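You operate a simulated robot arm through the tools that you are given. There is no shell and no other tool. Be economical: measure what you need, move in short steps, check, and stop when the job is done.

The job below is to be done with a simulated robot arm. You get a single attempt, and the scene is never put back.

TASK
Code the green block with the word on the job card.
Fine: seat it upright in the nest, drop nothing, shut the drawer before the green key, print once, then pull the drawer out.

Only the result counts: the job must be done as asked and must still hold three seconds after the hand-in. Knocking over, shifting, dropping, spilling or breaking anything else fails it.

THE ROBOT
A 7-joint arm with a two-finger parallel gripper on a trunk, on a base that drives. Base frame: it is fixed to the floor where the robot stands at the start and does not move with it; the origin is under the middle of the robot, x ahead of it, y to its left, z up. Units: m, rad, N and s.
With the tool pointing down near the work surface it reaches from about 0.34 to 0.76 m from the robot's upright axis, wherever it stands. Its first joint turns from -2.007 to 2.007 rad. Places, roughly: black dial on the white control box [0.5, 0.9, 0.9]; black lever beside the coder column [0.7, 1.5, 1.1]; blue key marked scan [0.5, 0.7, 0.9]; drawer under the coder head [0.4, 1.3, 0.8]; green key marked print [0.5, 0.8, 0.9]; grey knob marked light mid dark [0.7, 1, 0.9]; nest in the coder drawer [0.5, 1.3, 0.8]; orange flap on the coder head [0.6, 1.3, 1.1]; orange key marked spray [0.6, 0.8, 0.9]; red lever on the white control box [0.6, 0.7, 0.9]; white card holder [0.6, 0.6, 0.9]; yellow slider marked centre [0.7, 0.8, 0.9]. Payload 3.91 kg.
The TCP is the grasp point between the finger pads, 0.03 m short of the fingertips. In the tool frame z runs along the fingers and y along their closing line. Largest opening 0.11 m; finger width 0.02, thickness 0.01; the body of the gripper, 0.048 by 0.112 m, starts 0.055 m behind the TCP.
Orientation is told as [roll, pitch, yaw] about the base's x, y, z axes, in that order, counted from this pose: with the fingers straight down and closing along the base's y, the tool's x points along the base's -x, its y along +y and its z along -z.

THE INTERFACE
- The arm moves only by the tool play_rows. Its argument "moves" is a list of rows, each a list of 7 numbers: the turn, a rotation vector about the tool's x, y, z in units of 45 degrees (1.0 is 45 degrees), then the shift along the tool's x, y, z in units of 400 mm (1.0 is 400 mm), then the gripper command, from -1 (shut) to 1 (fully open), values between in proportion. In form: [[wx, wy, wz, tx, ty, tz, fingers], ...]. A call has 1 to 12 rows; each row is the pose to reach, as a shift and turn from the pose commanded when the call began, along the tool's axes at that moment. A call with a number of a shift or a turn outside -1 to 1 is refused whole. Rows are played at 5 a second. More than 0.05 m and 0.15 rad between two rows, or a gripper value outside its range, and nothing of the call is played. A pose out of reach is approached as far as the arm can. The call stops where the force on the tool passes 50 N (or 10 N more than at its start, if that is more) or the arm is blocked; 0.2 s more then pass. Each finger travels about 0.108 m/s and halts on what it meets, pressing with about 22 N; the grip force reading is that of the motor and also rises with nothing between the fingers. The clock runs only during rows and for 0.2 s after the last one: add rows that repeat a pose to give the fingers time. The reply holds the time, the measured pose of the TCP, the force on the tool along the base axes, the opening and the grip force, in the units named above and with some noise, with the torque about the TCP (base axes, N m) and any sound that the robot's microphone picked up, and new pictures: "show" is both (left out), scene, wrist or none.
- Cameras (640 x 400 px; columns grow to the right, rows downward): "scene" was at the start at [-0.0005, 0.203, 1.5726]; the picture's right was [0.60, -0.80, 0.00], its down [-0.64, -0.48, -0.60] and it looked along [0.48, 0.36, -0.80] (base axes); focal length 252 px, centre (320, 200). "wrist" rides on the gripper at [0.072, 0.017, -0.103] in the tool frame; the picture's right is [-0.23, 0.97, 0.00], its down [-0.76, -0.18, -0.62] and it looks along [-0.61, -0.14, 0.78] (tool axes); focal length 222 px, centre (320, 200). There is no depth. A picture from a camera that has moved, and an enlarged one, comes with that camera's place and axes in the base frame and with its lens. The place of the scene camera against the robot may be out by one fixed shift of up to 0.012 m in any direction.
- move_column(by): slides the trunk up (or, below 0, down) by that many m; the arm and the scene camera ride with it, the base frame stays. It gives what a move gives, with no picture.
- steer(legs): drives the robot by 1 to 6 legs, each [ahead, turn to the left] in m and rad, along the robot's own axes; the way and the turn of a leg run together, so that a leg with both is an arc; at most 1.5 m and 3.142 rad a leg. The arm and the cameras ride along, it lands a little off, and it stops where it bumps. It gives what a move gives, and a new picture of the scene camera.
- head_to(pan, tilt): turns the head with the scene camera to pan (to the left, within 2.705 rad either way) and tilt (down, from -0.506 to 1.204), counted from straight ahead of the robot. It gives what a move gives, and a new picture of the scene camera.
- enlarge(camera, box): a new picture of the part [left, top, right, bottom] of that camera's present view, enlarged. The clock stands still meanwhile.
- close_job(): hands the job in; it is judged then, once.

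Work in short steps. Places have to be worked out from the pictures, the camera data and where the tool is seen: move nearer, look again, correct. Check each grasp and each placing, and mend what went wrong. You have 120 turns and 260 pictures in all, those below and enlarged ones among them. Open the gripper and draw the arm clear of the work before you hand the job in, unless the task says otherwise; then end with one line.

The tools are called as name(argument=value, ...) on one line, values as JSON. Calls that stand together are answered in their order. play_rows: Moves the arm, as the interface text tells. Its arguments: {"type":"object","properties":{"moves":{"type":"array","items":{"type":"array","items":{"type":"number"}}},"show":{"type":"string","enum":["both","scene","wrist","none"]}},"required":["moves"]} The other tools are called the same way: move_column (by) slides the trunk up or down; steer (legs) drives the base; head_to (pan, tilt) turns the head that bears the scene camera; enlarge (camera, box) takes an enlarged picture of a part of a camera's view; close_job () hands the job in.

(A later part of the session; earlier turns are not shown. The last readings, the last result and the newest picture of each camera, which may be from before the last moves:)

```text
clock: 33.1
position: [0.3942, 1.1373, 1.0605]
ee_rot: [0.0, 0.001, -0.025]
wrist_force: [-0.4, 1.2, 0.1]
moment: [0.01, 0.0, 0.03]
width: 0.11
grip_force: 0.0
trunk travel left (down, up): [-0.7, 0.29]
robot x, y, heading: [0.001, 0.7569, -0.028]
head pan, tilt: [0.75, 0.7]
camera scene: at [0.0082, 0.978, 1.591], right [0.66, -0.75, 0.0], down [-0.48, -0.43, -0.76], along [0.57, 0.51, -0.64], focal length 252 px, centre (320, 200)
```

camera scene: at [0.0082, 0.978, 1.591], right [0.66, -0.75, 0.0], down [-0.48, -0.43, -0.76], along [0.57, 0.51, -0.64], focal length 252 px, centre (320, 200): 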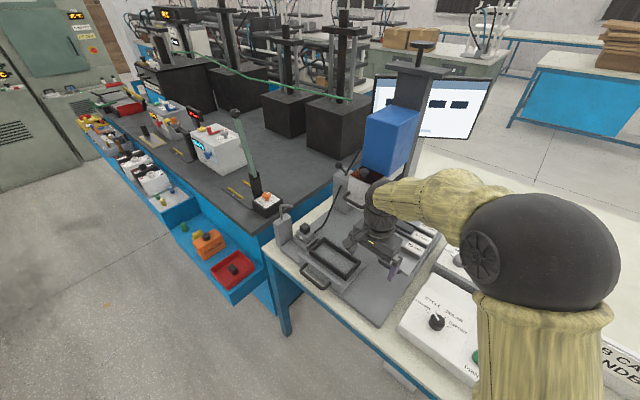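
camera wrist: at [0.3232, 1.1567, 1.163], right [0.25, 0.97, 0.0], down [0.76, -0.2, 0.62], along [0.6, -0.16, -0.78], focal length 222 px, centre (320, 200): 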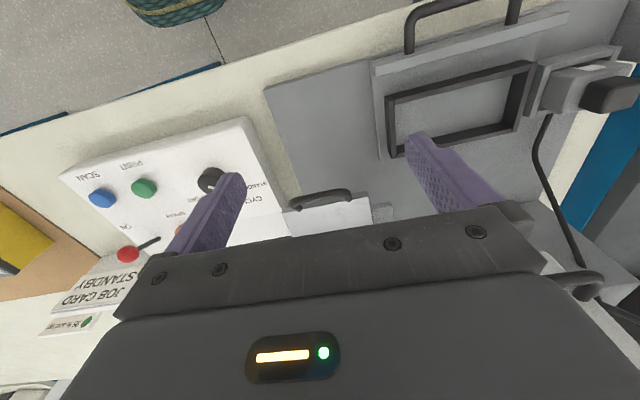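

I move over the nest for a direct look.

play_rows(moves=[[0, 0, 0, -0.02, 0.11, 0, 1], [0, 0, 0, -0.04, 0.22, 0, 1], [0, 0, 0, -0.04, 0.33, 0, 1], [0, 0, 0, -0.04, 0.42, 0, 1]])

enlarge(camera="wrist", box=[180, 20, 480, 220])

enlarge(camera="scene", box=[270, 100, 450, 320])

```text
clock: 34.1
position: [0.4158, 1.3067, 1.0608]
ee_rot: [-0.003, -0.001, -0.026]
wrist_force: [0.3, 0.3, -0.5]
moment: [0.02, 0.04, -0.03]
width: 0.1099
grip_force: 0.1
trunk travel left (down, up): [-0.7, 0.29]
robot x, y, heading: [0.0035, 0.7621, -0.027]
head pan, tilt: [0.75, 0.7]
camera scene: at [0.0085, 0.9793, 1.5908], right [0.66, -0.75, 0.0], down [-0.48, -0.43, -0.76], along [0.57, 0.51, -0.65], focal length 252 px, centre (320, 200)
camera wrist: at [0.3431, 1.3266, 1.163], right [0.25, 0.97, 0.0], down [0.76, -0.2, 0.62], along [0.6, -0.16, -0.78], focal length 222 px, centre (320, 200)
```

scene: 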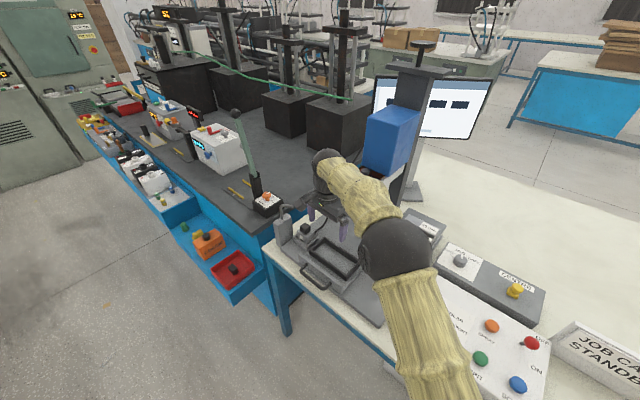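
wrist: 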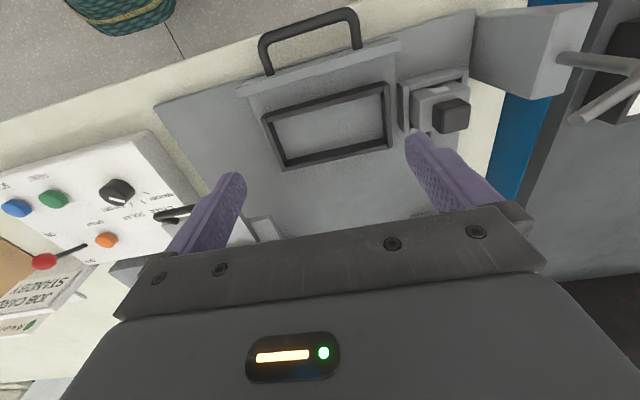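

```text
2.00 times, centred on (330, 120) of wrist
camera zoom: at [0.3431, 1.3266, 1.163], right [0.25, 0.97, 0.0], down [0.76, -0.2, 0.62], along [0.6, -0.16, -0.78], focal length 444 px, centre (300, 360)
```

zoom: 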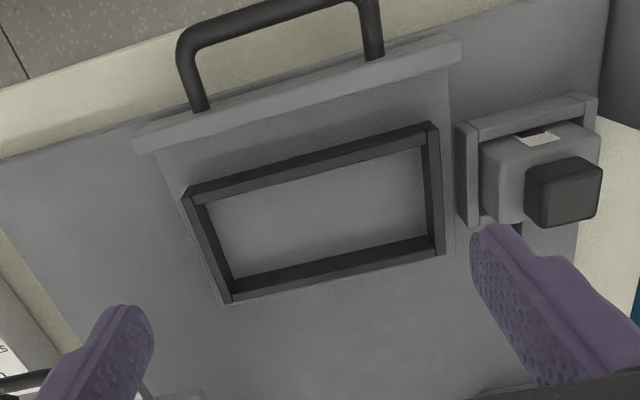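

```text
1.82 times, centred on (360, 210) of scene
camera zoom: at [0.0085, 0.9793, 1.5908], right [0.66, -0.75, 0.0], down [-0.48, -0.43, -0.76], along [0.57, 0.51, -0.65], focal length 458 px, centre (247, 182)
```

zoom: 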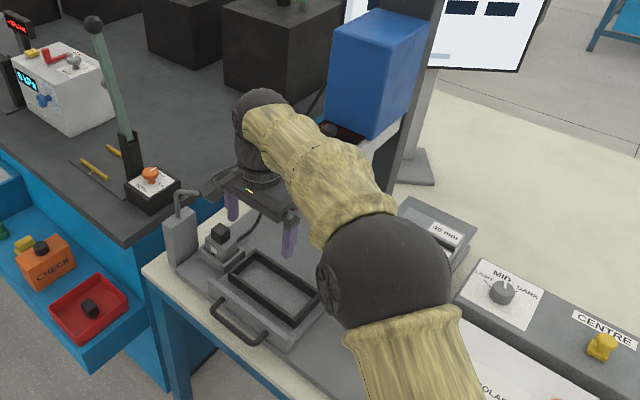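

Nest rim: outer x 0.420–0.510, y 1.222–1.394, top z≈0.848, long side along y; centre ≈(0.465,1.308). Now I go to the green block at roughly (0.46, 0.30).

play_rows(moves=[[0, 0, 0, 0, -0.12, -0.05, 1], [0, 0, 0, 0, -0.24, -0.1, 1], [0, 0, 0, 0, -0.36, -0.1, 1], [0, 0, 0, 0, -0.48, -0.1, 1], [0, 0, 0, 0, -0.6, -0.1, 1], [0, 0, 0, 0, -0.72, -0.1, 1], [0, 0, 0, 0, -0.84, -0.1, 1], [0, 0, 0, 0, -0.96, -0.1, 1]], show="none")

play_rows(moves=[[0, 0, 0, 0, -0.12, 0, 1], [0, 0, 0, 0, -0.24, 0, 1], [0, 0, 0, -0.02, -0.36, 0, 1], [0, 0, 0, -0.04, -0.48, 0, 1], [0, 0, 0, -0.06, -0.6, 0, 1], [0, 0, 0, -0.08, -0.72, 0, 1], [0, 0, 0, -0.1, -0.84, 0, 1], [0, 0, 0, -0.12, -0.96, 0, 1]])

```text
refused: row 1 steps farther than a row can; nothing moved
```

```text
clock: 35.9
position: [0.4544, 0.92, 1.0602]
ee_rot: [-0.001, 0.002, -0.026]
wrist_force: [0.4, 0.7, -0.1]
moment: [0.02, -0.03, 0.02]
width: 0.1101
grip_force: 0.0
trunk travel left (down, up): [-0.7, 0.29]
robot x, y, heading: [0.0035, 0.7592, -0.024]
head pan, tilt: [0.75, 0.7]
camera scene: at [0.0082, 0.9769, 1.5912], right [0.66, -0.75, 0.0], down [-0.48, -0.43, -0.77], along [0.57, 0.51, -0.64], focal length 252 px, centre (320, 200)
camera wrist: at [0.3825, 0.9384, 1.1631], right [0.25, 0.97, 0.0], down [0.76, -0.2, 0.62], along [0.6, -0.16, -0.78], focal length 222 px, centre (320, 200)
```

scene: 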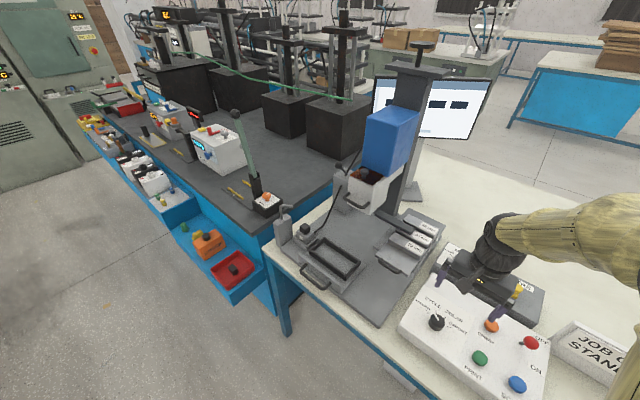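
wrist: 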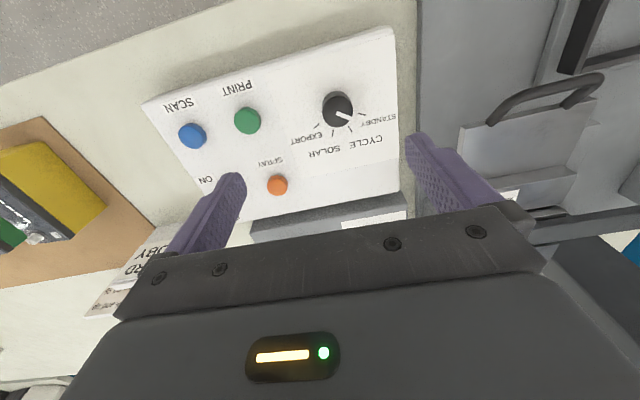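

Clear view of the coder now; enlarge the head region.

enlarge(camera="scene", box=[320, 130, 450, 280])

play_rows(moves=[[0, 0, 0, 0, -0.11, -0.04, 1], [0, 0, 0, 0, -0.22, -0.08, 1], [0, 0, 0, 0, -0.33, -0.1, 1], [0, 0, 0, 0, -0.44, -0.1, 1], [0, 0, 0, 0, -0.56, -0.1, 1], [0, 0, 0, 0, -0.68, -0.1, 1], [0, 0, 0, 0, -0.8, -0.1, 1], [0, 0, 0, 0, -0.9, -0.1, 1]], show="wrist")

```text
2.67 times, centred on (385, 205) of scene
camera zoom: at [0.0082, 0.9769, 1.5912], right [0.66, -0.75, 0.0], down [-0.48, -0.43, -0.77], along [0.57, 0.51, -0.64], focal length 672 px, centre (147, 187)
```

zoom: 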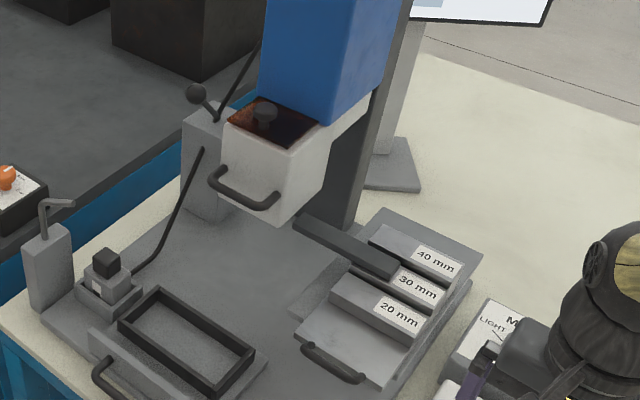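

```text
clock: 37.7
position: [0.4457, 0.5593, 1.1035]
ee_rot: [0.002, 0.0, -0.024]
wrist_force: [0.4, -0.3, -0.2]
moment: [-0.04, -0.01, -0.02]
width: 0.11
grip_force: 0.1
trunk travel left (down, up): [-0.7, 0.29]
robot x, y, heading: [-0.0002, 0.7624, -0.025]
head pan, tilt: [0.75, 0.7]
camera wrist: at [0.3731, 0.578, 1.2051], right [0.25, 0.97, 0.0], down [0.76, -0.2, 0.62], along [0.6, -0.16, -0.78], focal length 222 px, centre (320, 200)
```

wrist: 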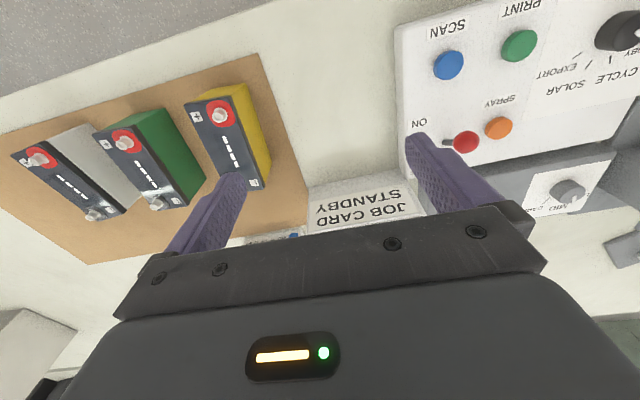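

Continue to over the green block.

play_rows(moves=[[0, 0, 0, -0.01, -0.11, 0, 1], [0, 0, 0, -0.02, -0.22, 0, 1], [0, 0, 0, -0.03, -0.33, 0, 1], [0, 0, 0, -0.04, -0.44, 0, 1], [0, 0, 0, -0.05, -0.55, 0, 1], [0, 0, 0, -0.05, -0.64, 0, 1]], show="wrist")

enlarge(camera="wrist", box=[200, 20, 440, 220])

head_to(pan=-0.3, tilt=0.85)

```text
clock: 39.1
position: [0.4591, 0.3045, 1.1026]
ee_rot: [0.0, -0.001, -0.024]
wrist_force: [-0.9, 0.0, -0.1]
moment: [0.01, 0.03, -0.02]
width: 0.1103
grip_force: 0.1
trunk travel left (down, up): [-0.7, 0.29]
robot x, y, heading: [0.0005, 0.763, -0.021]
head pan, tilt: [0.75, 0.7]
camera wrist: at [0.3869, 0.3227, 1.2044], right [0.25, 0.97, 0.0], down [0.76, -0.2, 0.62], along [0.6, -0.16, -0.78], focal length 222 px, centre (320, 200)
```

wrist: 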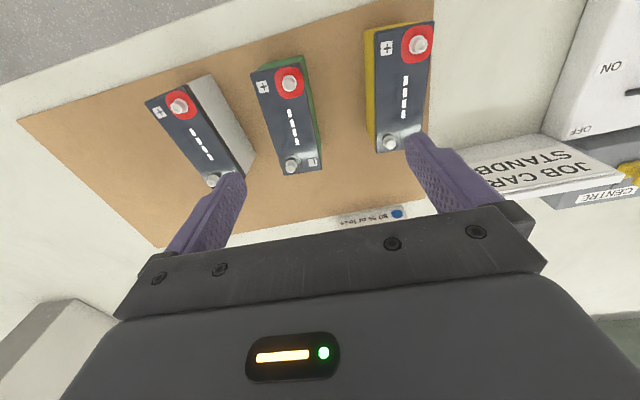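

```text
2.00 times, centred on (320, 120) of wrist
camera zoom: at [0.3869, 0.3227, 1.2044], right [0.25, 0.97, 0.0], down [0.76, -0.2, 0.62], along [0.6, -0.16, -0.78], focal length 444 px, centre (320, 360)
```

zoom: 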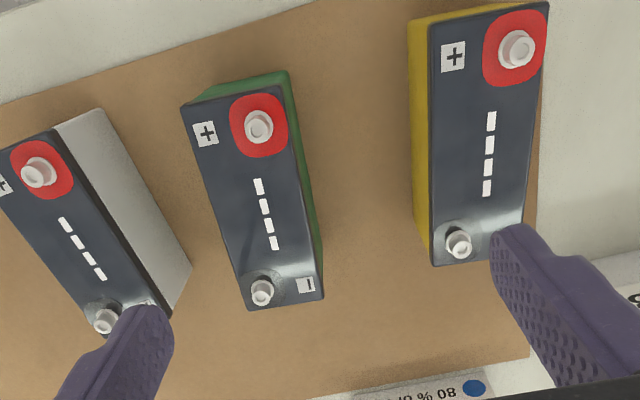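

```text
clock: 40.4
position: [0.4587, 0.3052, 1.1023]
ee_rot: [-0.001, 0.0, -0.024]
wrist_force: [0.0, 0.5, 0.1]
moment: [0.0, 0.02, 0.02]
width: 0.1101
grip_force: 0.0
trunk travel left (down, up): [-0.7, 0.29]
robot x, y, heading: [0.0021, 0.7649, -0.022]
head pan, tilt: [-0.3, 0.85]
camera scene: at [0.0188, 0.8966, 1.5787], right [-0.32, -0.95, 0.0], down [-0.71, 0.24, -0.66], along [0.63, -0.21, -0.75], focal length 252 px, centre (320, 200)
```

scene: 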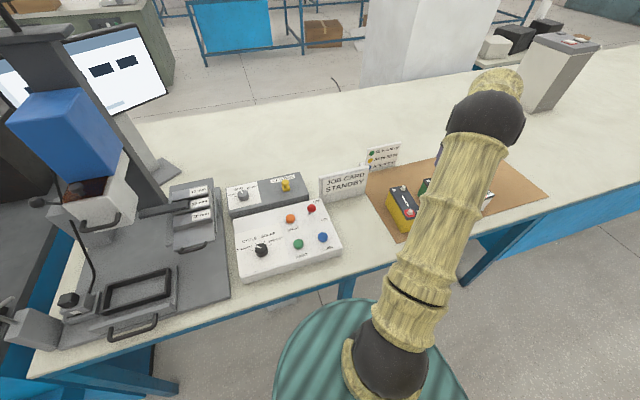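

Green block: centre ≈(0.483, 0.257), top z≈0.908, ~0.06 × 0.143, yaw ≈ −0.09. I align above and check before descending.

play_rows(moves=[[0, 0, 0.08, -0.06, -0.06, 0.05, 1], [0, 0, 0.084, -0.063, -0.12, 0.1, 0.7], [0, 0, 0.084, -0.063, -0.12, 0.2, 0.7], [0, 0, 0.084, -0.063, -0.12, 0.25, 0.7]], show="wrist")

enlarge(camera="wrist", box=[200, 20, 440, 220])

```text
clock: 41.4
position: [0.4823, 0.2565, 1.0004]
ee_rot: [0.0, -0.001, -0.091]
wrist_force: [-0.5, 0.4, -0.1]
moment: [-0.01, -0.04, -0.01]
width: 0.0935
grip_force: 0.0
trunk travel left (down, up): [-0.7, 0.29]
robot x, y, heading: [-0.0001, 0.7595, -0.022]
head pan, tilt: [-0.3, 0.85]
camera wrist: at [0.4117, 0.28, 1.1024], right [0.31, 0.95, 0.0], down [0.74, -0.25, 0.62], along [0.59, -0.2, -0.78], focal length 222 px, centre (320, 200)
```

wrist: 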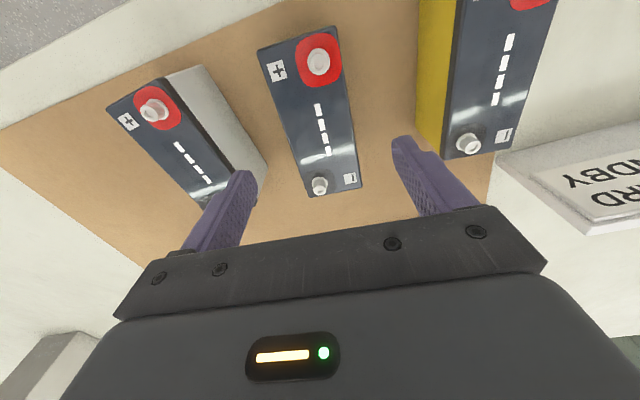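

```text
2.00 times, centred on (320, 120) of wrist
camera zoom: at [0.4117, 0.28, 1.1024], right [0.31, 0.95, 0.0], down [0.74, -0.25, 0.62], along [0.59, -0.2, -0.78], focal length 444 px, centre (320, 360)
```

zoom: 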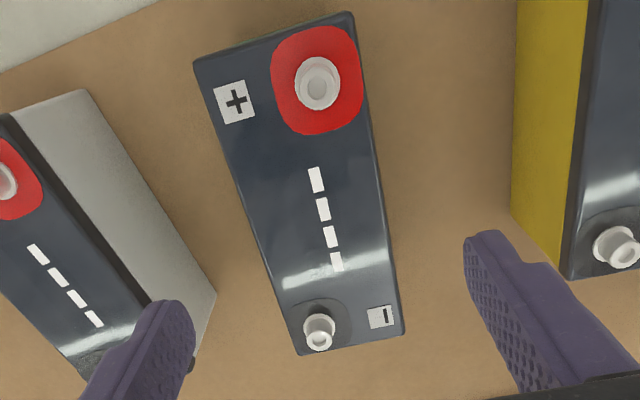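

Refined: centre (0.485, 0.255), yaw −0.075, size 0.141×0.058. Descend to z≈0.887 and grip.

play_rows(moves=[[0, 0, -0.02, -0.006, -0.005, 0.1, 0.7], [0, 0, -0.02, -0.006, -0.005, 0.2, 0.7], [0, 0, -0.02, -0.006, -0.005, 0.283, 0.7], [0, 0, -0.02, -0.006, -0.005, 0.283, -0.3], [0, 0, -0.02, -0.006, -0.005, 0.283, -0.3], [0, 0, -0.02, -0.006, -0.005, 0.283, -0.3]], show="wrist")

```text
clock: 42.8
position: [0.4851, 0.2555, 0.8845]
ee_rot: [0.002, 0.002, -0.075]
wrist_force: [0.8, -1.3, -0.1]
moment: [-0.23, -0.3, -0.1]
width: 0.0651
grip_force: 21.9
trunk travel left (down, up): [-0.7, 0.29]
robot x, y, heading: [-0.0012, 0.7614, -0.031]
head pan, tilt: [-0.3, 0.85]
camera wrist: at [0.4139, 0.2765, 0.987], right [0.3, 0.95, 0.0], down [0.75, -0.23, 0.62], along [0.59, -0.19, -0.78], focal length 222 px, centre (320, 200)
```

wrist: 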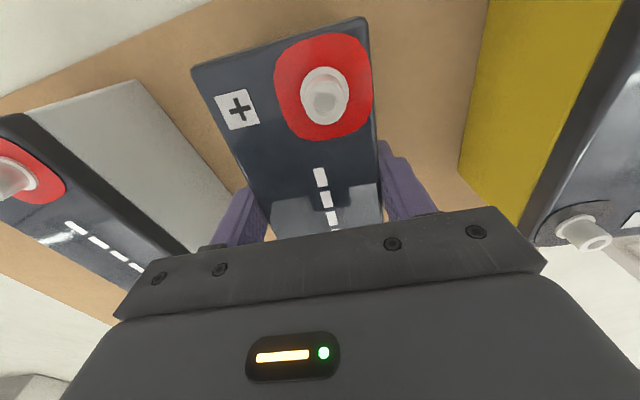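

Gripped at width 0.065. Squeeze firmly and lift straight up 0.16 m.

play_rows(moves=[[0, 0, 0, 0, 0, 0, -1], [0, 0, 0, 0, 0, -0.03, -1], [0, 0, 0, 0, 0, -0.1, -1], [0, 0, 0, 0, 0, -0.2, -1], [0, 0, 0, 0, 0, -0.3, -1], [0, 0, 0, 0, 0, -0.4, -1]])

```text
clock: 44.2
position: [0.4833, 0.2544, 1.0486]
ee_rot: [0.0, 0.002, -0.076]
wrist_force: [-0.5, 0.3, -11.6]
moment: [0.03, 0.07, 0.0]
width: 0.0651
grip_force: 22.0
trunk travel left (down, up): [-0.7, 0.29]
robot x, y, heading: [0.002, 0.7637, -0.022]
head pan, tilt: [-0.3, 0.85]
camera scene: at [0.0193, 0.8959, 1.5787], right [-0.32, -0.95, 0.0], down [-0.71, 0.24, -0.66], along [0.63, -0.21, -0.75], focal length 252 px, centre (320, 200)
camera wrist: at [0.4132, 0.2769, 1.1516], right [0.3, 0.95, 0.0], down [0.75, -0.23, 0.62], along [0.59, -0.19, -0.78], focal length 222 px, centre (320, 200)
```

scene: 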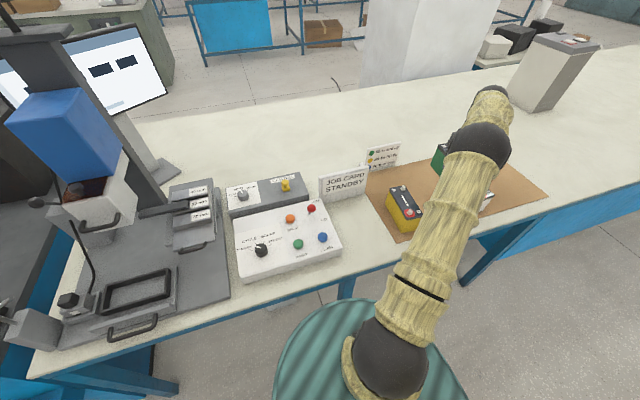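
wrist: 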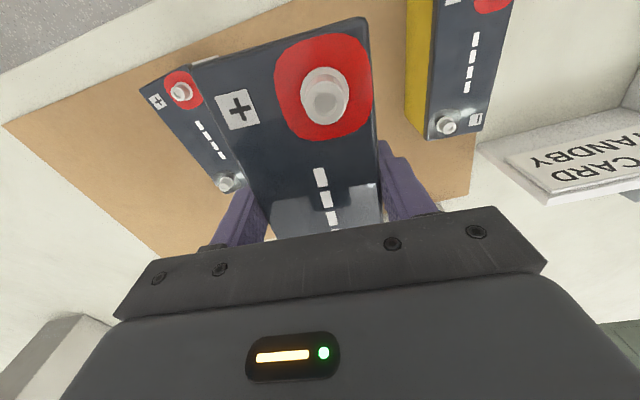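

The green block is held (11.6 N). I carry it left at z≈1.11, turning it gradually 90° counter-clockwise.

play_rows(moves=[[0, 0, 0, 0, 0, -0.1, -1], [0, 0, -0.08, 0.02, 0.1, -0.15, -1], [0, 0, -0.16, 0.04, 0.21, -0.15, -1], [0, 0, -0.24, 0.06, 0.32, -0.15, -1], [0, 0, -0.32, 0.08, 0.43, -0.15, -1], [0, 0, -0.4, 0.1, 0.54, -0.15, -1], [0, 0, -0.5, 0.13, 0.65, -0.15, -1], [0, 0, -0.6, 0.15, 0.75, -0.15, -1], [0, 0, -0.7, 0.173, 0.854, -0.15, -1]], show="scene")

```text
clock: 46.2
position: [0.4417, 0.6019, 1.1057]
ee_rot: [0.001, 0.003, 0.477]
wrist_force: [0.5, 0.2, -12.6]
moment: [-0.03, 0.04, -0.03]
width: 0.0649
grip_force: 22.3
trunk travel left (down, up): [-0.7, 0.29]
robot x, y, heading: [-0.0008, 0.7609, -0.031]
head pan, tilt: [-0.3, 0.85]
camera scene: at [0.0194, 0.8977, 1.5786], right [-0.32, -0.95, 0.0], down [-0.71, 0.24, -0.66], along [0.63, -0.21, -0.75], focal length 252 px, centre (320, 200)
```

scene: 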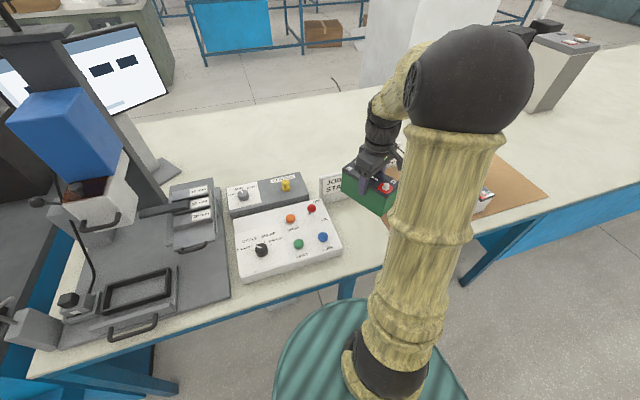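

Continue to y≈0.95.

play_rows(moves=[[0, 0, -0.09, -0.044, 0.1, 0, -1], [0, 0, -0.18, -0.089, 0.2, 0, -1], [0, 0, -0.27, -0.133, 0.3, 0, -1], [0, 0, -0.36, -0.178, 0.4, 0, -1], [0, 0, -0.45, -0.222, 0.5, 0, -1], [0, 0, -0.54, -0.266, 0.6, 0, -1], [0, 0, -0.63, -0.31, 0.7, 0, -1], [0, 0, -0.7, -0.355, 0.795, 0, -1]], show="none")

head_to(pan=0.6, tilt=0.75)

```text
clock: 48.0
position: [0.4234, 0.9474, 1.1065]
ee_rot: [0.0, 0.002, 1.026]
wrist_force: [-0.1, 0.7, -12.2]
moment: [-0.09, 0.03, 0.02]
width: 0.0651
grip_force: 21.6
trunk travel left (down, up): [-0.7, 0.29]
robot x, y, heading: [0.0007, 0.76, -0.029]
head pan, tilt: [-0.3, 0.85]
```

```text
clock: 49.2
position: [0.4235, 0.9459, 1.1072]
ee_rot: [0.001, 0.002, 1.025]
wrist_force: [0.4, 0.3, -11.1]
moment: [-0.03, 0.04, -0.01]
width: 0.065
grip_force: 22.2
trunk travel left (down, up): [-0.7, 0.29]
robot x, y, heading: [0.0016, 0.7613, -0.02]
head pan, tilt: [0.6, 0.75]
camera scene: at [0.0152, 0.9671, 1.5866], right [0.54, -0.84, 0.0], down [-0.57, -0.37, -0.73], along [0.61, 0.4, -0.68], focal length 252 px, centre (320, 200)
```

scene: 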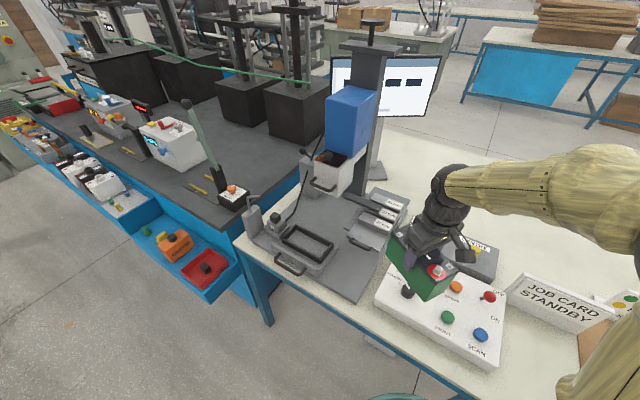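

Last leg to just before the nest (0.44, 1.308), completing the 90° turn.

play_rows(moves=[[0, 0, -0.09, -0.099, 0.054, 0, -1], [0, 0, -0.18, -0.199, 0.109, 0, -1], [0, 0, -0.27, -0.298, 0.163, 0, -1], [0, 0, -0.36, -0.398, 0.218, 0, -1], [0, 0, -0.45, -0.497, 0.272, 0, -1], [0, 0, -0.54, -0.596, 0.326, 0, -1], [0, 0, -0.63, -0.696, 0.38, 0, -1], [0, 0, -0.695, -0.795, 0.435, 0, -1]])

```text
clock: 51.0
position: [0.436, 1.3136, 1.1049]
ee_rot: [0.001, 0.008, 1.574]
wrist_force: [-0.3, 0.7, -12.2]
moment: [-0.07, -0.01, 0.03]
width: 0.0648
grip_force: 21.4
trunk travel left (down, up): [-0.7, 0.29]
robot x, y, heading: [0.0001, 0.7602, -0.028]
head pan, tilt: [0.6, 0.75]
camera scene: at [0.0155, 0.9716, 1.5861], right [0.55, -0.84, 0.0], down [-0.57, -0.37, -0.73], along [0.61, 0.4, -0.68], focal length 252 px, centre (320, 200)
camera wrist: at [0.4195, 1.2417, 1.2086], right [-0.97, 0.22, 0.0], down [0.18, 0.77, 0.62], along [0.14, 0.6, -0.79], focal length 222 px, centre (320, 200)
```

scene: 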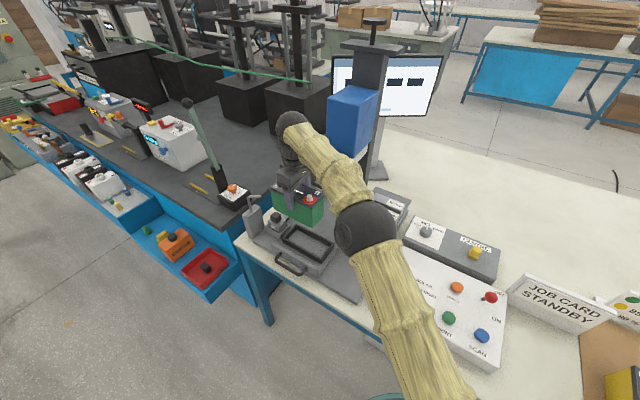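
wrist: 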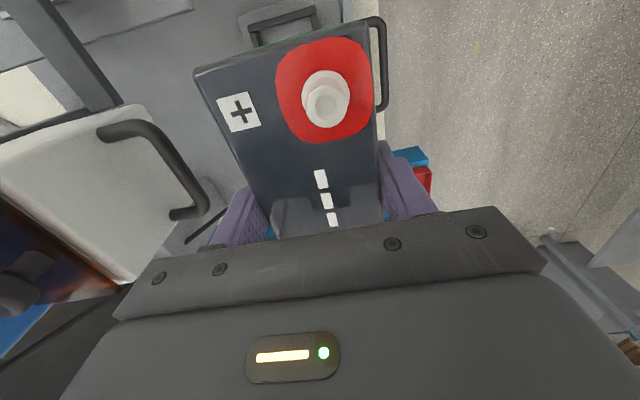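

Positioned near the nest; head handle is at x≈0.56, so clearance is fine. Move to nest centre (0.467, 1.307) at z≈1.0 and compare.

play_rows(moves=[[0, 0, 0, 0.008, -0.04, 0.05, -1], [0, 0, 0, 0.0165, -0.0775, 0.12, -1], [0, 0, 0, 0.0165, -0.0775, 0.2, -1], [0, 0, 0, 0.0165, -0.0775, 0.26, -1], [0, 0, 0, 0.0165, -0.0775, 0.26, -1]])

enlarge(camera="scene", box=[235, 170, 355, 290])

enlarge(camera="wrist", box=[160, 0, 460, 220])

```text
clock: 52.2
position: [0.4687, 1.3057, 1.0034]
ee_rot: [-0.001, 0.001, 1.571]
wrist_force: [-0.2, -0.6, -12.2]
moment: [-0.06, 0.01, 0.01]
width: 0.0648
grip_force: 22.2
trunk travel left (down, up): [-0.7, 0.29]
robot x, y, heading: [0.0005, 0.7629, -0.027]
head pan, tilt: [0.6, 0.75]
camera scene: at [0.015, 0.9679, 1.5866], right [0.55, -0.84, 0.0], down [-0.57, -0.37, -0.73], along [0.61, 0.4, -0.68], focal length 252 px, centre (320, 200)
camera wrist: at [0.4513, 1.2343, 1.1059], right [-0.97, 0.23, 0.0], down [0.18, 0.76, 0.62], along [0.14, 0.61, -0.78], focal length 222 px, centre (320, 200)
```

scene: 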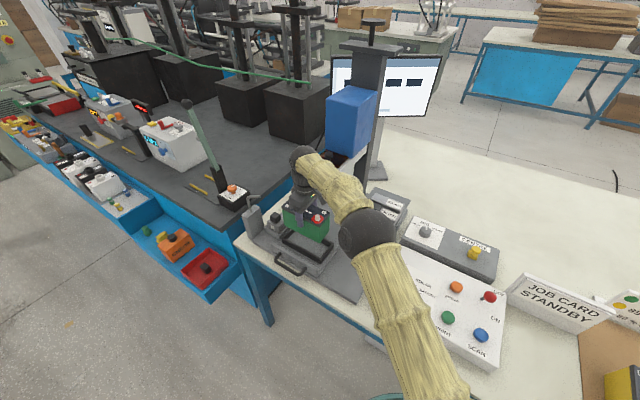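
wrist: 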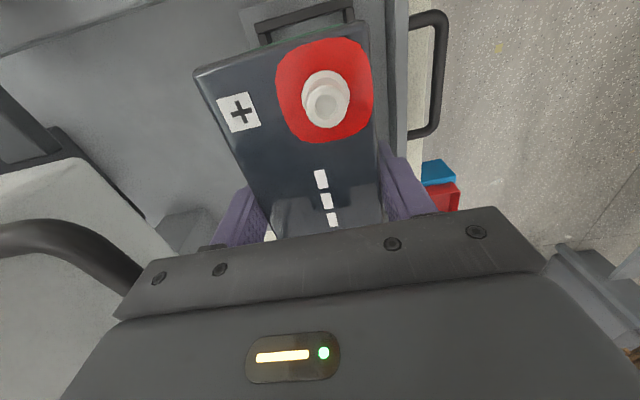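

```text
3.33 times, centred on (295, 230) of scene
camera zoom: at [0.015, 0.9679, 1.5866], right [0.55, -0.84, 0.0], down [-0.57, -0.37, -0.73], along [0.61, 0.4, -0.68], focal length 839 px, centre (403, 100)
```

zoom: 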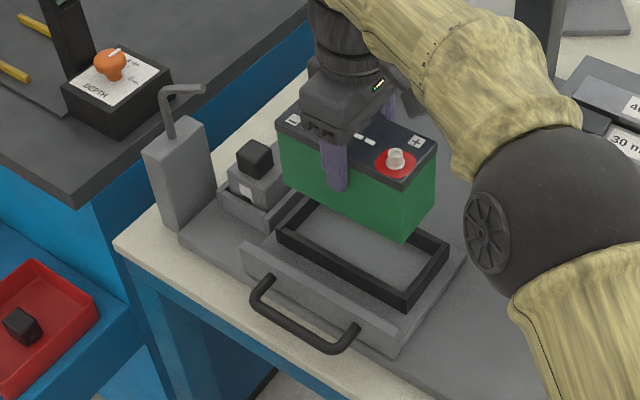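

```text
1.82 times, centred on (310, 110) of wrist
camera zoom: at [0.4513, 1.2343, 1.1059], right [-0.97, 0.23, 0.0], down [0.18, 0.76, 0.62], along [0.14, 0.61, -0.78], focal length 404 px, centre (338, 364)
```

zoom: 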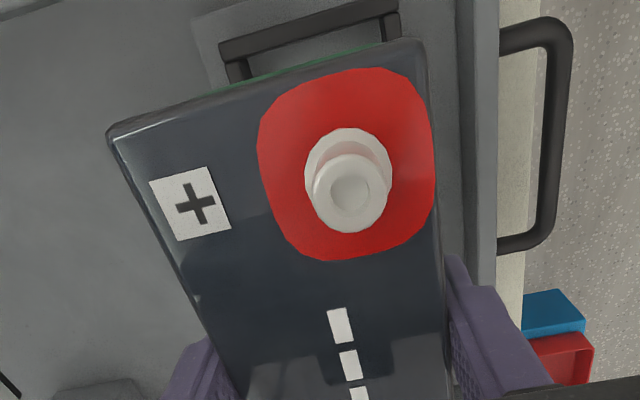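

Positions agree well; I zoom in further on the rim to pin down its x-extent.

enlarge(camera="scene", box=[275, 220, 345, 275])

enlarge(camera="wrist", box=[240, 0, 460, 70])

```text
7.27 times, centred on (310, 248) of scene
camera zoom: at [0.015, 0.9679, 1.5866], right [0.55, -0.84, 0.0], down [-0.57, -0.37, -0.73], along [0.61, 0.4, -0.68], focal length 1832 px, centre (393, -146)
```

zoom: 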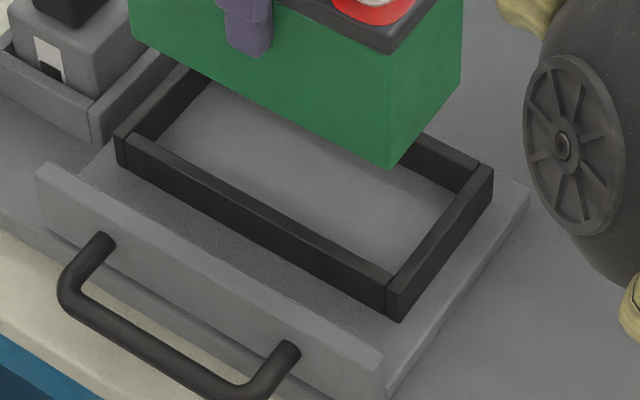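

```text
2.91 times, centred on (350, 35) of wrist
camera zoom: at [0.4513, 1.2343, 1.1059], right [-0.97, 0.23, 0.0], down [0.18, 0.76, 0.62], along [0.14, 0.61, -0.78], focal length 646 px, centre (233, 680)
```

zoom: 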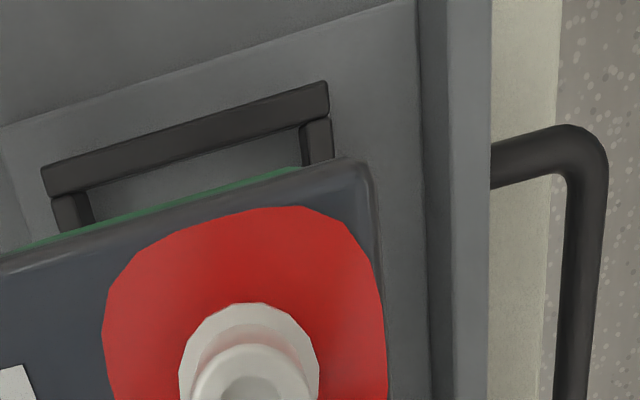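

Nest centre refined to (0.465, 1.3075). I correct and lower to just above the rim (TCP ≈0.937).

play_rows(moves=[[0, 0, 0, -0.0045, 0.009, 0.05, -1], [0, 0, 0, -0.0045, 0.009, 0.1, -1], [0, 0, 0, -0.0045, 0.009, 0.15, -1], [0, 0, 0, -0.0045, 0.009, 0.165, -1], [0, 0, 0, -0.0045, 0.009, 0.165, -1]], show="none")

enlarge(camera="scene", box=[265, 200, 345, 275])

enlarge(camera="wrist", box=[180, 0, 460, 200])

```text
clock: 53.4
position: [0.4664, 1.3077, 0.9391]
ee_rot: [-0.002, -0.002, 1.572]
wrist_force: [0.6, -2.6, 0.1]
moment: [0.67, 0.29, -0.04]
width: 0.065
grip_force: 22.3
trunk travel left (down, up): [-0.7, 0.29]
robot x, y, heading: [-0.0014, 0.7588, -0.026]
head pan, tilt: [0.6, 0.75]
```

```text
5.33 times, centred on (305, 238) of scene
camera zoom: at [0.0145, 0.9664, 1.5869], right [0.54, -0.84, 0.0], down [-0.57, -0.37, -0.73], along [0.61, 0.4, -0.68], focal length 1343 px, centre (400, 0)
```

zoom: 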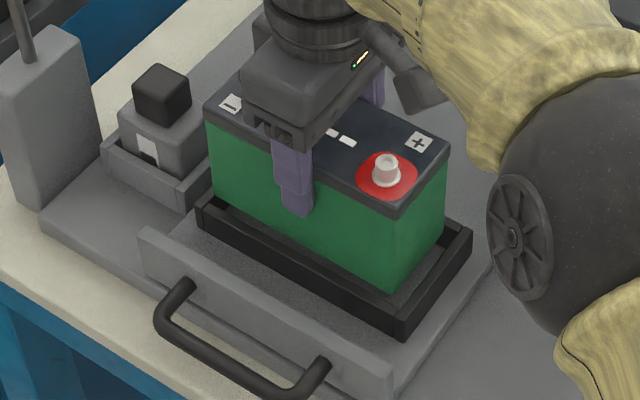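

```text
2.00 times, centred on (320, 100) of wrist
camera zoom: at [0.449, 1.2335, 1.0419], right [-0.97, 0.23, 0.0], down [0.18, 0.76, 0.62], along [0.14, 0.61, -0.78], focal length 444 px, centre (320, 400)
```

zoom: 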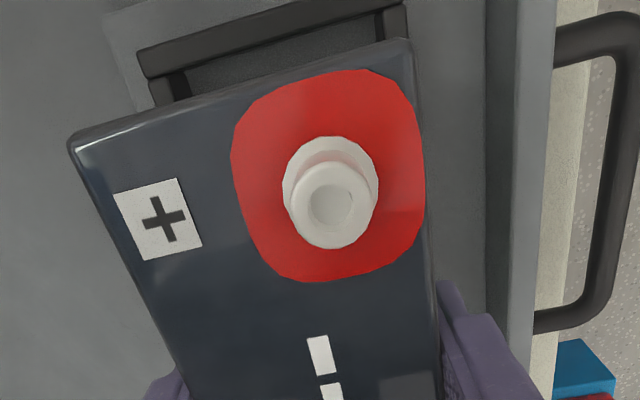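

The 12 N load is carried by contact, at +y (moment): block sits ~4 mm too far +y. I lift slightly, shift −y 4 mm, and lower gently.

play_rows(moves=[[0, 0, 0, 0, 0, -0.015, -1], [0, 0, 0, 0.01, 0, -0.015, -1], [0, 0, 0, 0.01, 0, 0, -1], [0, 0, 0, 0.01, 0, 0.008, -1], [0, 0, 0, 0.01, 0, 0.008, -1]], show="none")

enlarge(camera="scene", box=[265, 200, 345, 275])

```text
clock: 54.6
position: [0.4659, 1.3031, 0.9331]
ee_rot: [0.001, 0.002, 1.57]
wrist_force: [0.3, 0.5, -11.8]
moment: [-0.07, -0.01, -0.02]
width: 0.0648
grip_force: 22.8
trunk travel left (down, up): [-0.7, 0.29]
robot x, y, heading: [0.0008, 0.7589, -0.019]
head pan, tilt: [0.6, 0.75]
```

```text
5.33 times, centred on (305, 238) of scene
camera zoom: at [0.0152, 0.968, 1.5865], right [0.55, -0.84, 0.0], down [-0.57, -0.37, -0.73], along [0.61, 0.4, -0.68], focal length 1343 px, centre (400, 0)
```

zoom: 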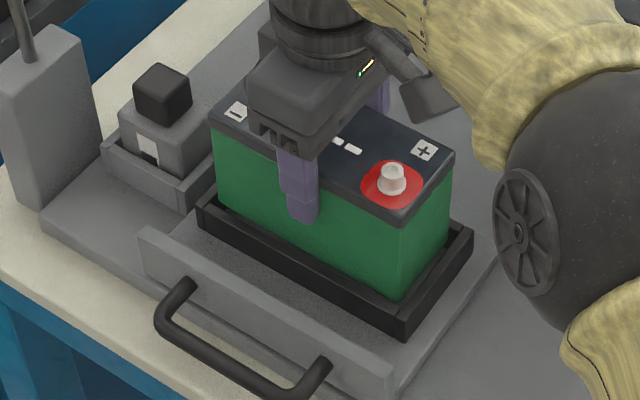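

Weight is back at −11.8 N at a lower z: it is entering the nest. Keep lowering gently.

play_rows(moves=[[0, 0, 0, 0, 0, 0.01, -1], [0, 0, 0, 0, 0, 0.02, -1], [0, 0, 0, 0, 0, 0.02, -1]], show="none")

play_rows(moves=[[0, 0, 0, 0, 0, 0.01, -1], [0, 0, 0, 0, 0, 0.02, -1], [0, 0, 0, 0, 0, 0.02, -1]], show="none")

```text
clock: 55.4
position: [0.4663, 1.3027, 0.9252]
ee_rot: [0.002, 0.0, 1.572]
wrist_force: [0.0, 0.3, -11.8]
moment: [-0.09, -0.02, -0.03]
width: 0.0649
grip_force: 22.0
trunk travel left (down, up): [-0.7, 0.29]
robot x, y, heading: [0.0034, 0.7638, -0.027]
head pan, tilt: [0.6, 0.75]
```

```text
clock: 56.2
position: [0.4648, 1.3037, 0.9184]
ee_rot: [0.004, 0.001, 1.57]
wrist_force: [-0.7, 0.6, -11.2]
moment: [-0.07, 0.02, 0.05]
width: 0.065
grip_force: 21.7
trunk travel left (down, up): [-0.7, 0.29]
robot x, y, heading: [-0.0019, 0.7605, -0.025]
head pan, tilt: [0.6, 0.75]
```

Still free; continue until the floor takes the weight.

play_rows(moves=[[0, 0, 0, 0, 0, 0.008, -1], [0, 0, 0, 0, 0, 0.015, -1], [0, 0, 0, 0, 0, 0.015, -1]], show="none")

enlarge(camera="scene", box=[265, 200, 345, 275])

```text
clock: 57.0
position: [0.4649, 1.3038, 0.9162]
ee_rot: [-0.003, -0.003, 1.57]
wrist_force: [3.1, 7.6, 8.6]
moment: [-0.46, 0.48, -0.04]
width: 0.0649
grip_force: 21.7
trunk travel left (down, up): [-0.7, 0.29]
robot x, y, heading: [0.0007, 0.7591, -0.028]
head pan, tilt: [0.6, 0.75]
```

```text
5.33 times, centred on (305, 238) of scene
camera zoom: at [0.0138, 0.9672, 1.5869], right [0.55, -0.84, 0.0], down [-0.57, -0.37, -0.73], along [0.61, 0.4, -0.68], focal length 1343 px, centre (400, 0)
```

zoom: 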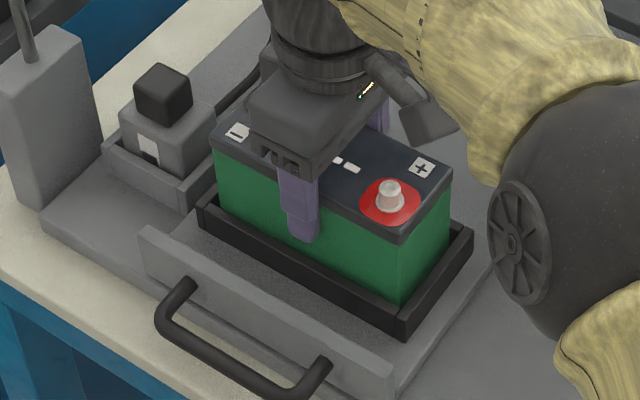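

Floor reached (z 0.916, force reversed). Open and rise.

play_rows(moves=[[0, 0, 0, 0, 0, 0, 0.5], [0, 0, 0, 0, 0, 0, 0.5], [0, 0, 0, 0, 0, 0, 0.5], [0, 0, 0, 0, 0, -0.1, 0.5], [0, 0, 0, 0, 0, -0.2, 0.5], [0, 0, 0, 0, 0, -0.3, 0.5], [0, 0, 0, 0, 0.1, -0.4, 0.5]])

enlarge(camera="scene", box=[265, 200, 345, 275])

```text
refused: row 7 steps farther than a row can; nothing moved
```

```text
5.33 times, centred on (305, 238) of scene
camera zoom: at [0.0138, 0.9672, 1.5869], right [0.55, -0.84, 0.0], down [-0.57, -0.37, -0.73], along [0.61, 0.4, -0.68], focal length 1343 px, centre (400, 0)
```

zoom: 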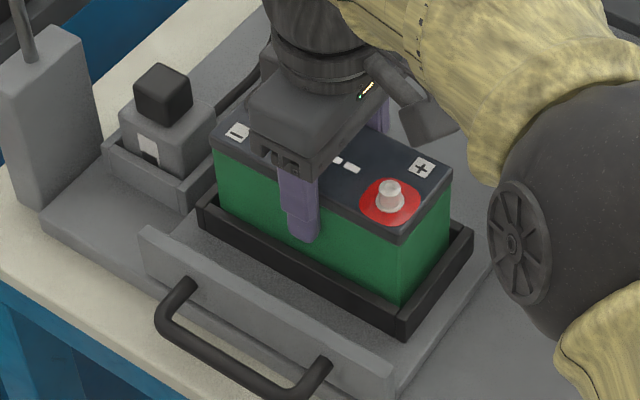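

Retry with a smaller last step.

play_rows(moves=[[0, 0, 0, 0, 0, 0, 0.5], [0, 0, 0, 0, 0, 0, 0.5], [0, 0, 0, 0, 0, 0, 0.5], [0, 0, 0, 0, 0, -0.1, 0.5], [0, 0, 0, 0, 0, -0.2, 0.5], [0, 0, 0, 0, 0, -0.3, 0.5], [0, 0, 0, 0, 0, -0.4, 0.5]])

enlarge(camera="scene", box=[265, 200, 345, 275])

```text
clock: 58.6
position: [0.4649, 1.3027, 1.0736]
ee_rot: [-0.001, -0.001, 1.571]
wrist_force: [-0.2, 0.4, 0.4]
moment: [0.01, 0.02, -0.02]
width: 0.0825
grip_force: 0.1
trunk travel left (down, up): [-0.7, 0.29]
robot x, y, heading: [0.0047, 0.7655, -0.025]
head pan, tilt: [0.6, 0.75]
camera scene: at [0.014, 0.9669, 1.5867], right [0.55, -0.84, 0.0], down [-0.57, -0.37, -0.73], along [0.61, 0.4, -0.68], focal length 252 px, centre (320, 200)
camera wrist: at [0.4492, 1.2303, 1.1769], right [-0.97, 0.23, 0.0], down [0.18, 0.76, 0.62], along [0.14, 0.61, -0.78], focal length 222 px, centre (320, 200)
```

scene: 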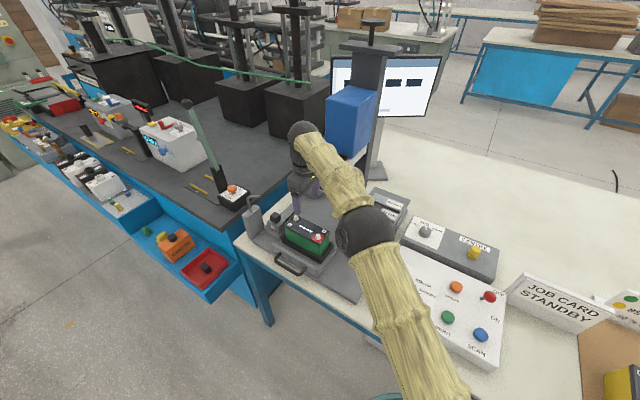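
wrist: 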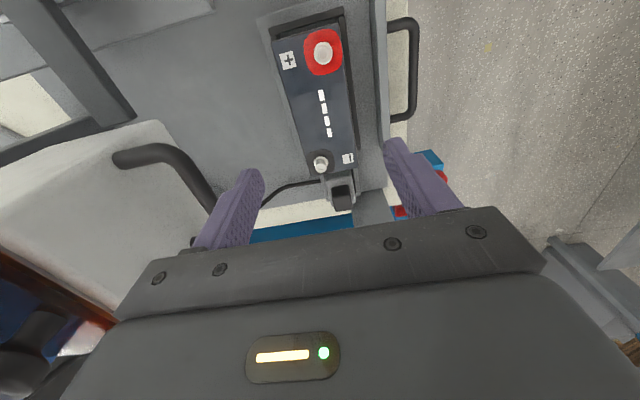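

```text
5.33 times, centred on (305, 238) of scene
camera zoom: at [0.014, 0.9669, 1.5867], right [0.55, -0.84, 0.0], down [-0.57, -0.37, -0.73], along [0.61, 0.4, -0.68], focal length 1343 px, centre (400, 0)
```

zoom: 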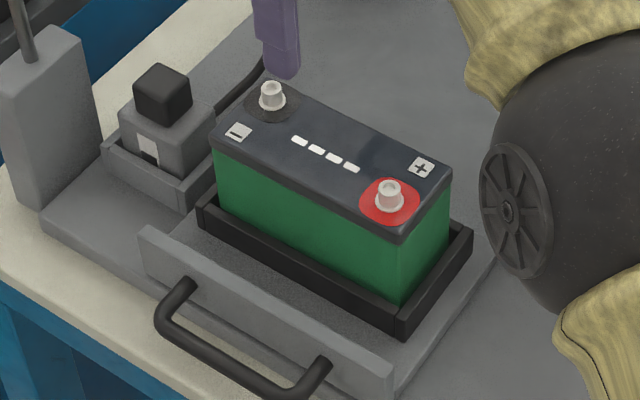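

The block is seated upright (top ≈0.938). Before closing I want to see under the head; I raise and withdraw the arm to the right, then lower the trunk for a flatter view.

play_rows(moves=[[0, 0, 0, 0, 0.03, -0.1, 0.5], [0, 0, 0, 0.05, 0.06, -0.2, 0.5], [0, 0, 0.1, 0.13, 0.08, -0.28, 0.5], [0, 0, 0.2, 0.21, 0.08, -0.36, 0.5], [0, 0, 0.3, 0.29, 0.08, -0.44, 0.5], [0, 0, 0.4, 0.37, 0.08, -0.52, 0.5], [0, 0, 0.5, 0.45, 0.08, -0.6, 0.5], [0, 0, 0.6, 0.53, 0.08, -0.68, 0.5], [0, 0, 0.7, 0.61, 0.08, -0.74, 0.5], [0, 0, 0.8, 0.7, 0.08, -0.8, 0.5], [0, 0, 0.9, 0.8, 0.08, -0.8, 0.5]], show="none")

move_column(by=-0.35)

head_to(pan=0.75, tilt=0.4)

enlarge(camera="scene", box=[250, 130, 430, 290])

```text
clock: 61.0
position: [0.4325, 0.9796, 1.3923]
ee_rot: [-0.001, 0.0, 0.863]
wrist_force: [0.0, -0.2, 0.2]
moment: [0.02, -0.02, 0.01]
width: 0.0825
grip_force: 0.0
trunk travel left (down, up): [-0.7, 0.29]
robot x, y, heading: [-0.0012, 0.7595, -0.023]
head pan, tilt: [0.6, 0.75]
```

```text
clock: 64.4
position: [0.4315, 0.9819, 1.0434]
ee_rot: [-0.001, -0.001, 0.863]
wrist_force: [-0.3, 0.5, 0.7]
moment: [0.0, -0.04, -0.01]
width: 0.0823
grip_force: 0.0
trunk travel left (down, up): [-0.35, 0.64]
robot x, y, heading: [0.0008, 0.7645, -0.022]
head pan, tilt: [0.6, 0.75]
```

```text
clock: 65.2
position: [0.4319, 0.9808, 1.0433]
ee_rot: [0.0, -0.001, 0.863]
wrist_force: [0.0, 0.7, 0.2]
moment: [0.01, 0.03, -0.02]
width: 0.0824
grip_force: 0.2
trunk travel left (down, up): [-0.35, 0.64]
robot x, y, heading: [0.0007, 0.7584, -0.022]
head pan, tilt: [0.75, 0.4]
camera scene: at [0.0139, 0.9831, 1.2678], right [0.66, -0.75, 0.0], down [-0.29, -0.26, -0.92], along [0.69, 0.61, -0.39], focal length 252 px, centre (320, 200)
```

scene: 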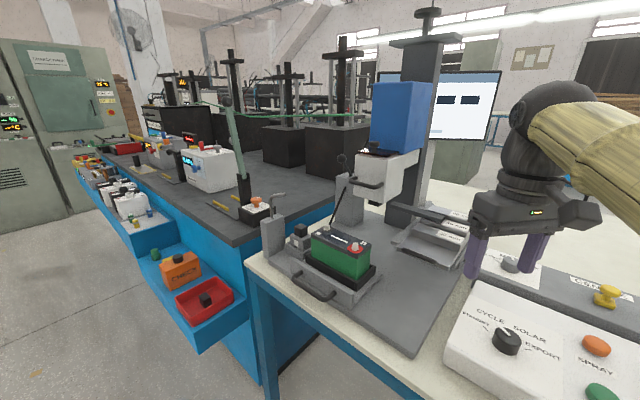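

```text
2.50 times, centred on (340, 210) of scene
camera zoom: at [0.0139, 0.9831, 1.2678], right [0.66, -0.75, 0.0], down [-0.29, -0.26, -0.92], along [0.69, 0.61, -0.39], focal length 630 px, centre (270, 175)
```

zoom: 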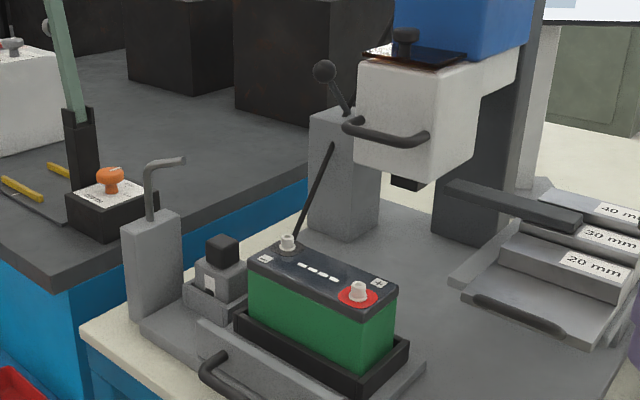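

Under the head I see a small nozzle at about z≈0.97, y≈1.31, giving ~30 mm over the block top (0.938) and passing between the terminals. The power, dial and block are ready. To work on the drawer handle I retract the arm and shift the base ~0.28 m left.

play_rows(moves=[[0, 0, 0, 0.07, 0.08, 0, 0], [0, 0, 0, 0.14, 0.16, 0, -1], [0, 0, 0, 0.211, 0.247, 0, -1], [0, 0, 0, 0.211, 0.247, 0, -1], [0, 0, 0, 0.211, 0.247, 0, -1]], show="none")

move_column(by=0.2)

steer(legs=[[0, 1.593], [0.28, 0], [0, -1.571]])

```text
clock: 66.4
position: [0.3019, 0.9803, 1.0429]
ee_rot: [-0.001, -0.001, 0.865]
wrist_force: [0.5, -0.4, -0.3]
moment: [0.0, -0.01, 0.01]
width: 0.0002
grip_force: 21.9
trunk travel left (down, up): [-0.35, 0.64]
robot x, y, heading: [0.0001, 0.7582, -0.023]
head pan, tilt: [0.75, 0.4]
```

```text
clock: 68.6
position: [0.3028, 0.9804, 1.2419]
ee_rot: [0.0, -0.001, 0.865]
wrist_force: [0.6, 0.5, 0.4]
moment: [-0.01, 0.0, 0.01]
width: 0.0
grip_force: 21.9
trunk travel left (down, up): [-0.55, 0.44]
robot x, y, heading: [-0.0026, 0.7618, -0.019]
head pan, tilt: [0.75, 0.4]
```

```text
clock: 82.0
position: [0.3009, 1.2602, 1.2421]
ee_rot: [-0.001, 0.0, 0.873]
wrist_force: [0.1, 0.4, 0.8]
moment: [0.02, 0.02, 0.0]
width: 0.0001
grip_force: 22.1
trunk travel left (down, up): [-0.55, 0.44]
robot x, y, heading: [0.0032, 1.0343, -0.012]
head pan, tilt: [0.75, 0.4]
camera scene: at [0.0117, 1.2599, 1.4678], right [0.67, -0.74, 0.0], down [-0.29, -0.26, -0.92], along [0.68, 0.62, -0.39], focal length 252 px, centre (320, 200)
```

scene: 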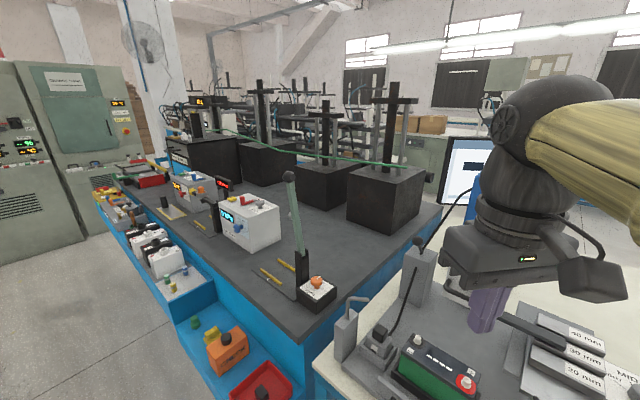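

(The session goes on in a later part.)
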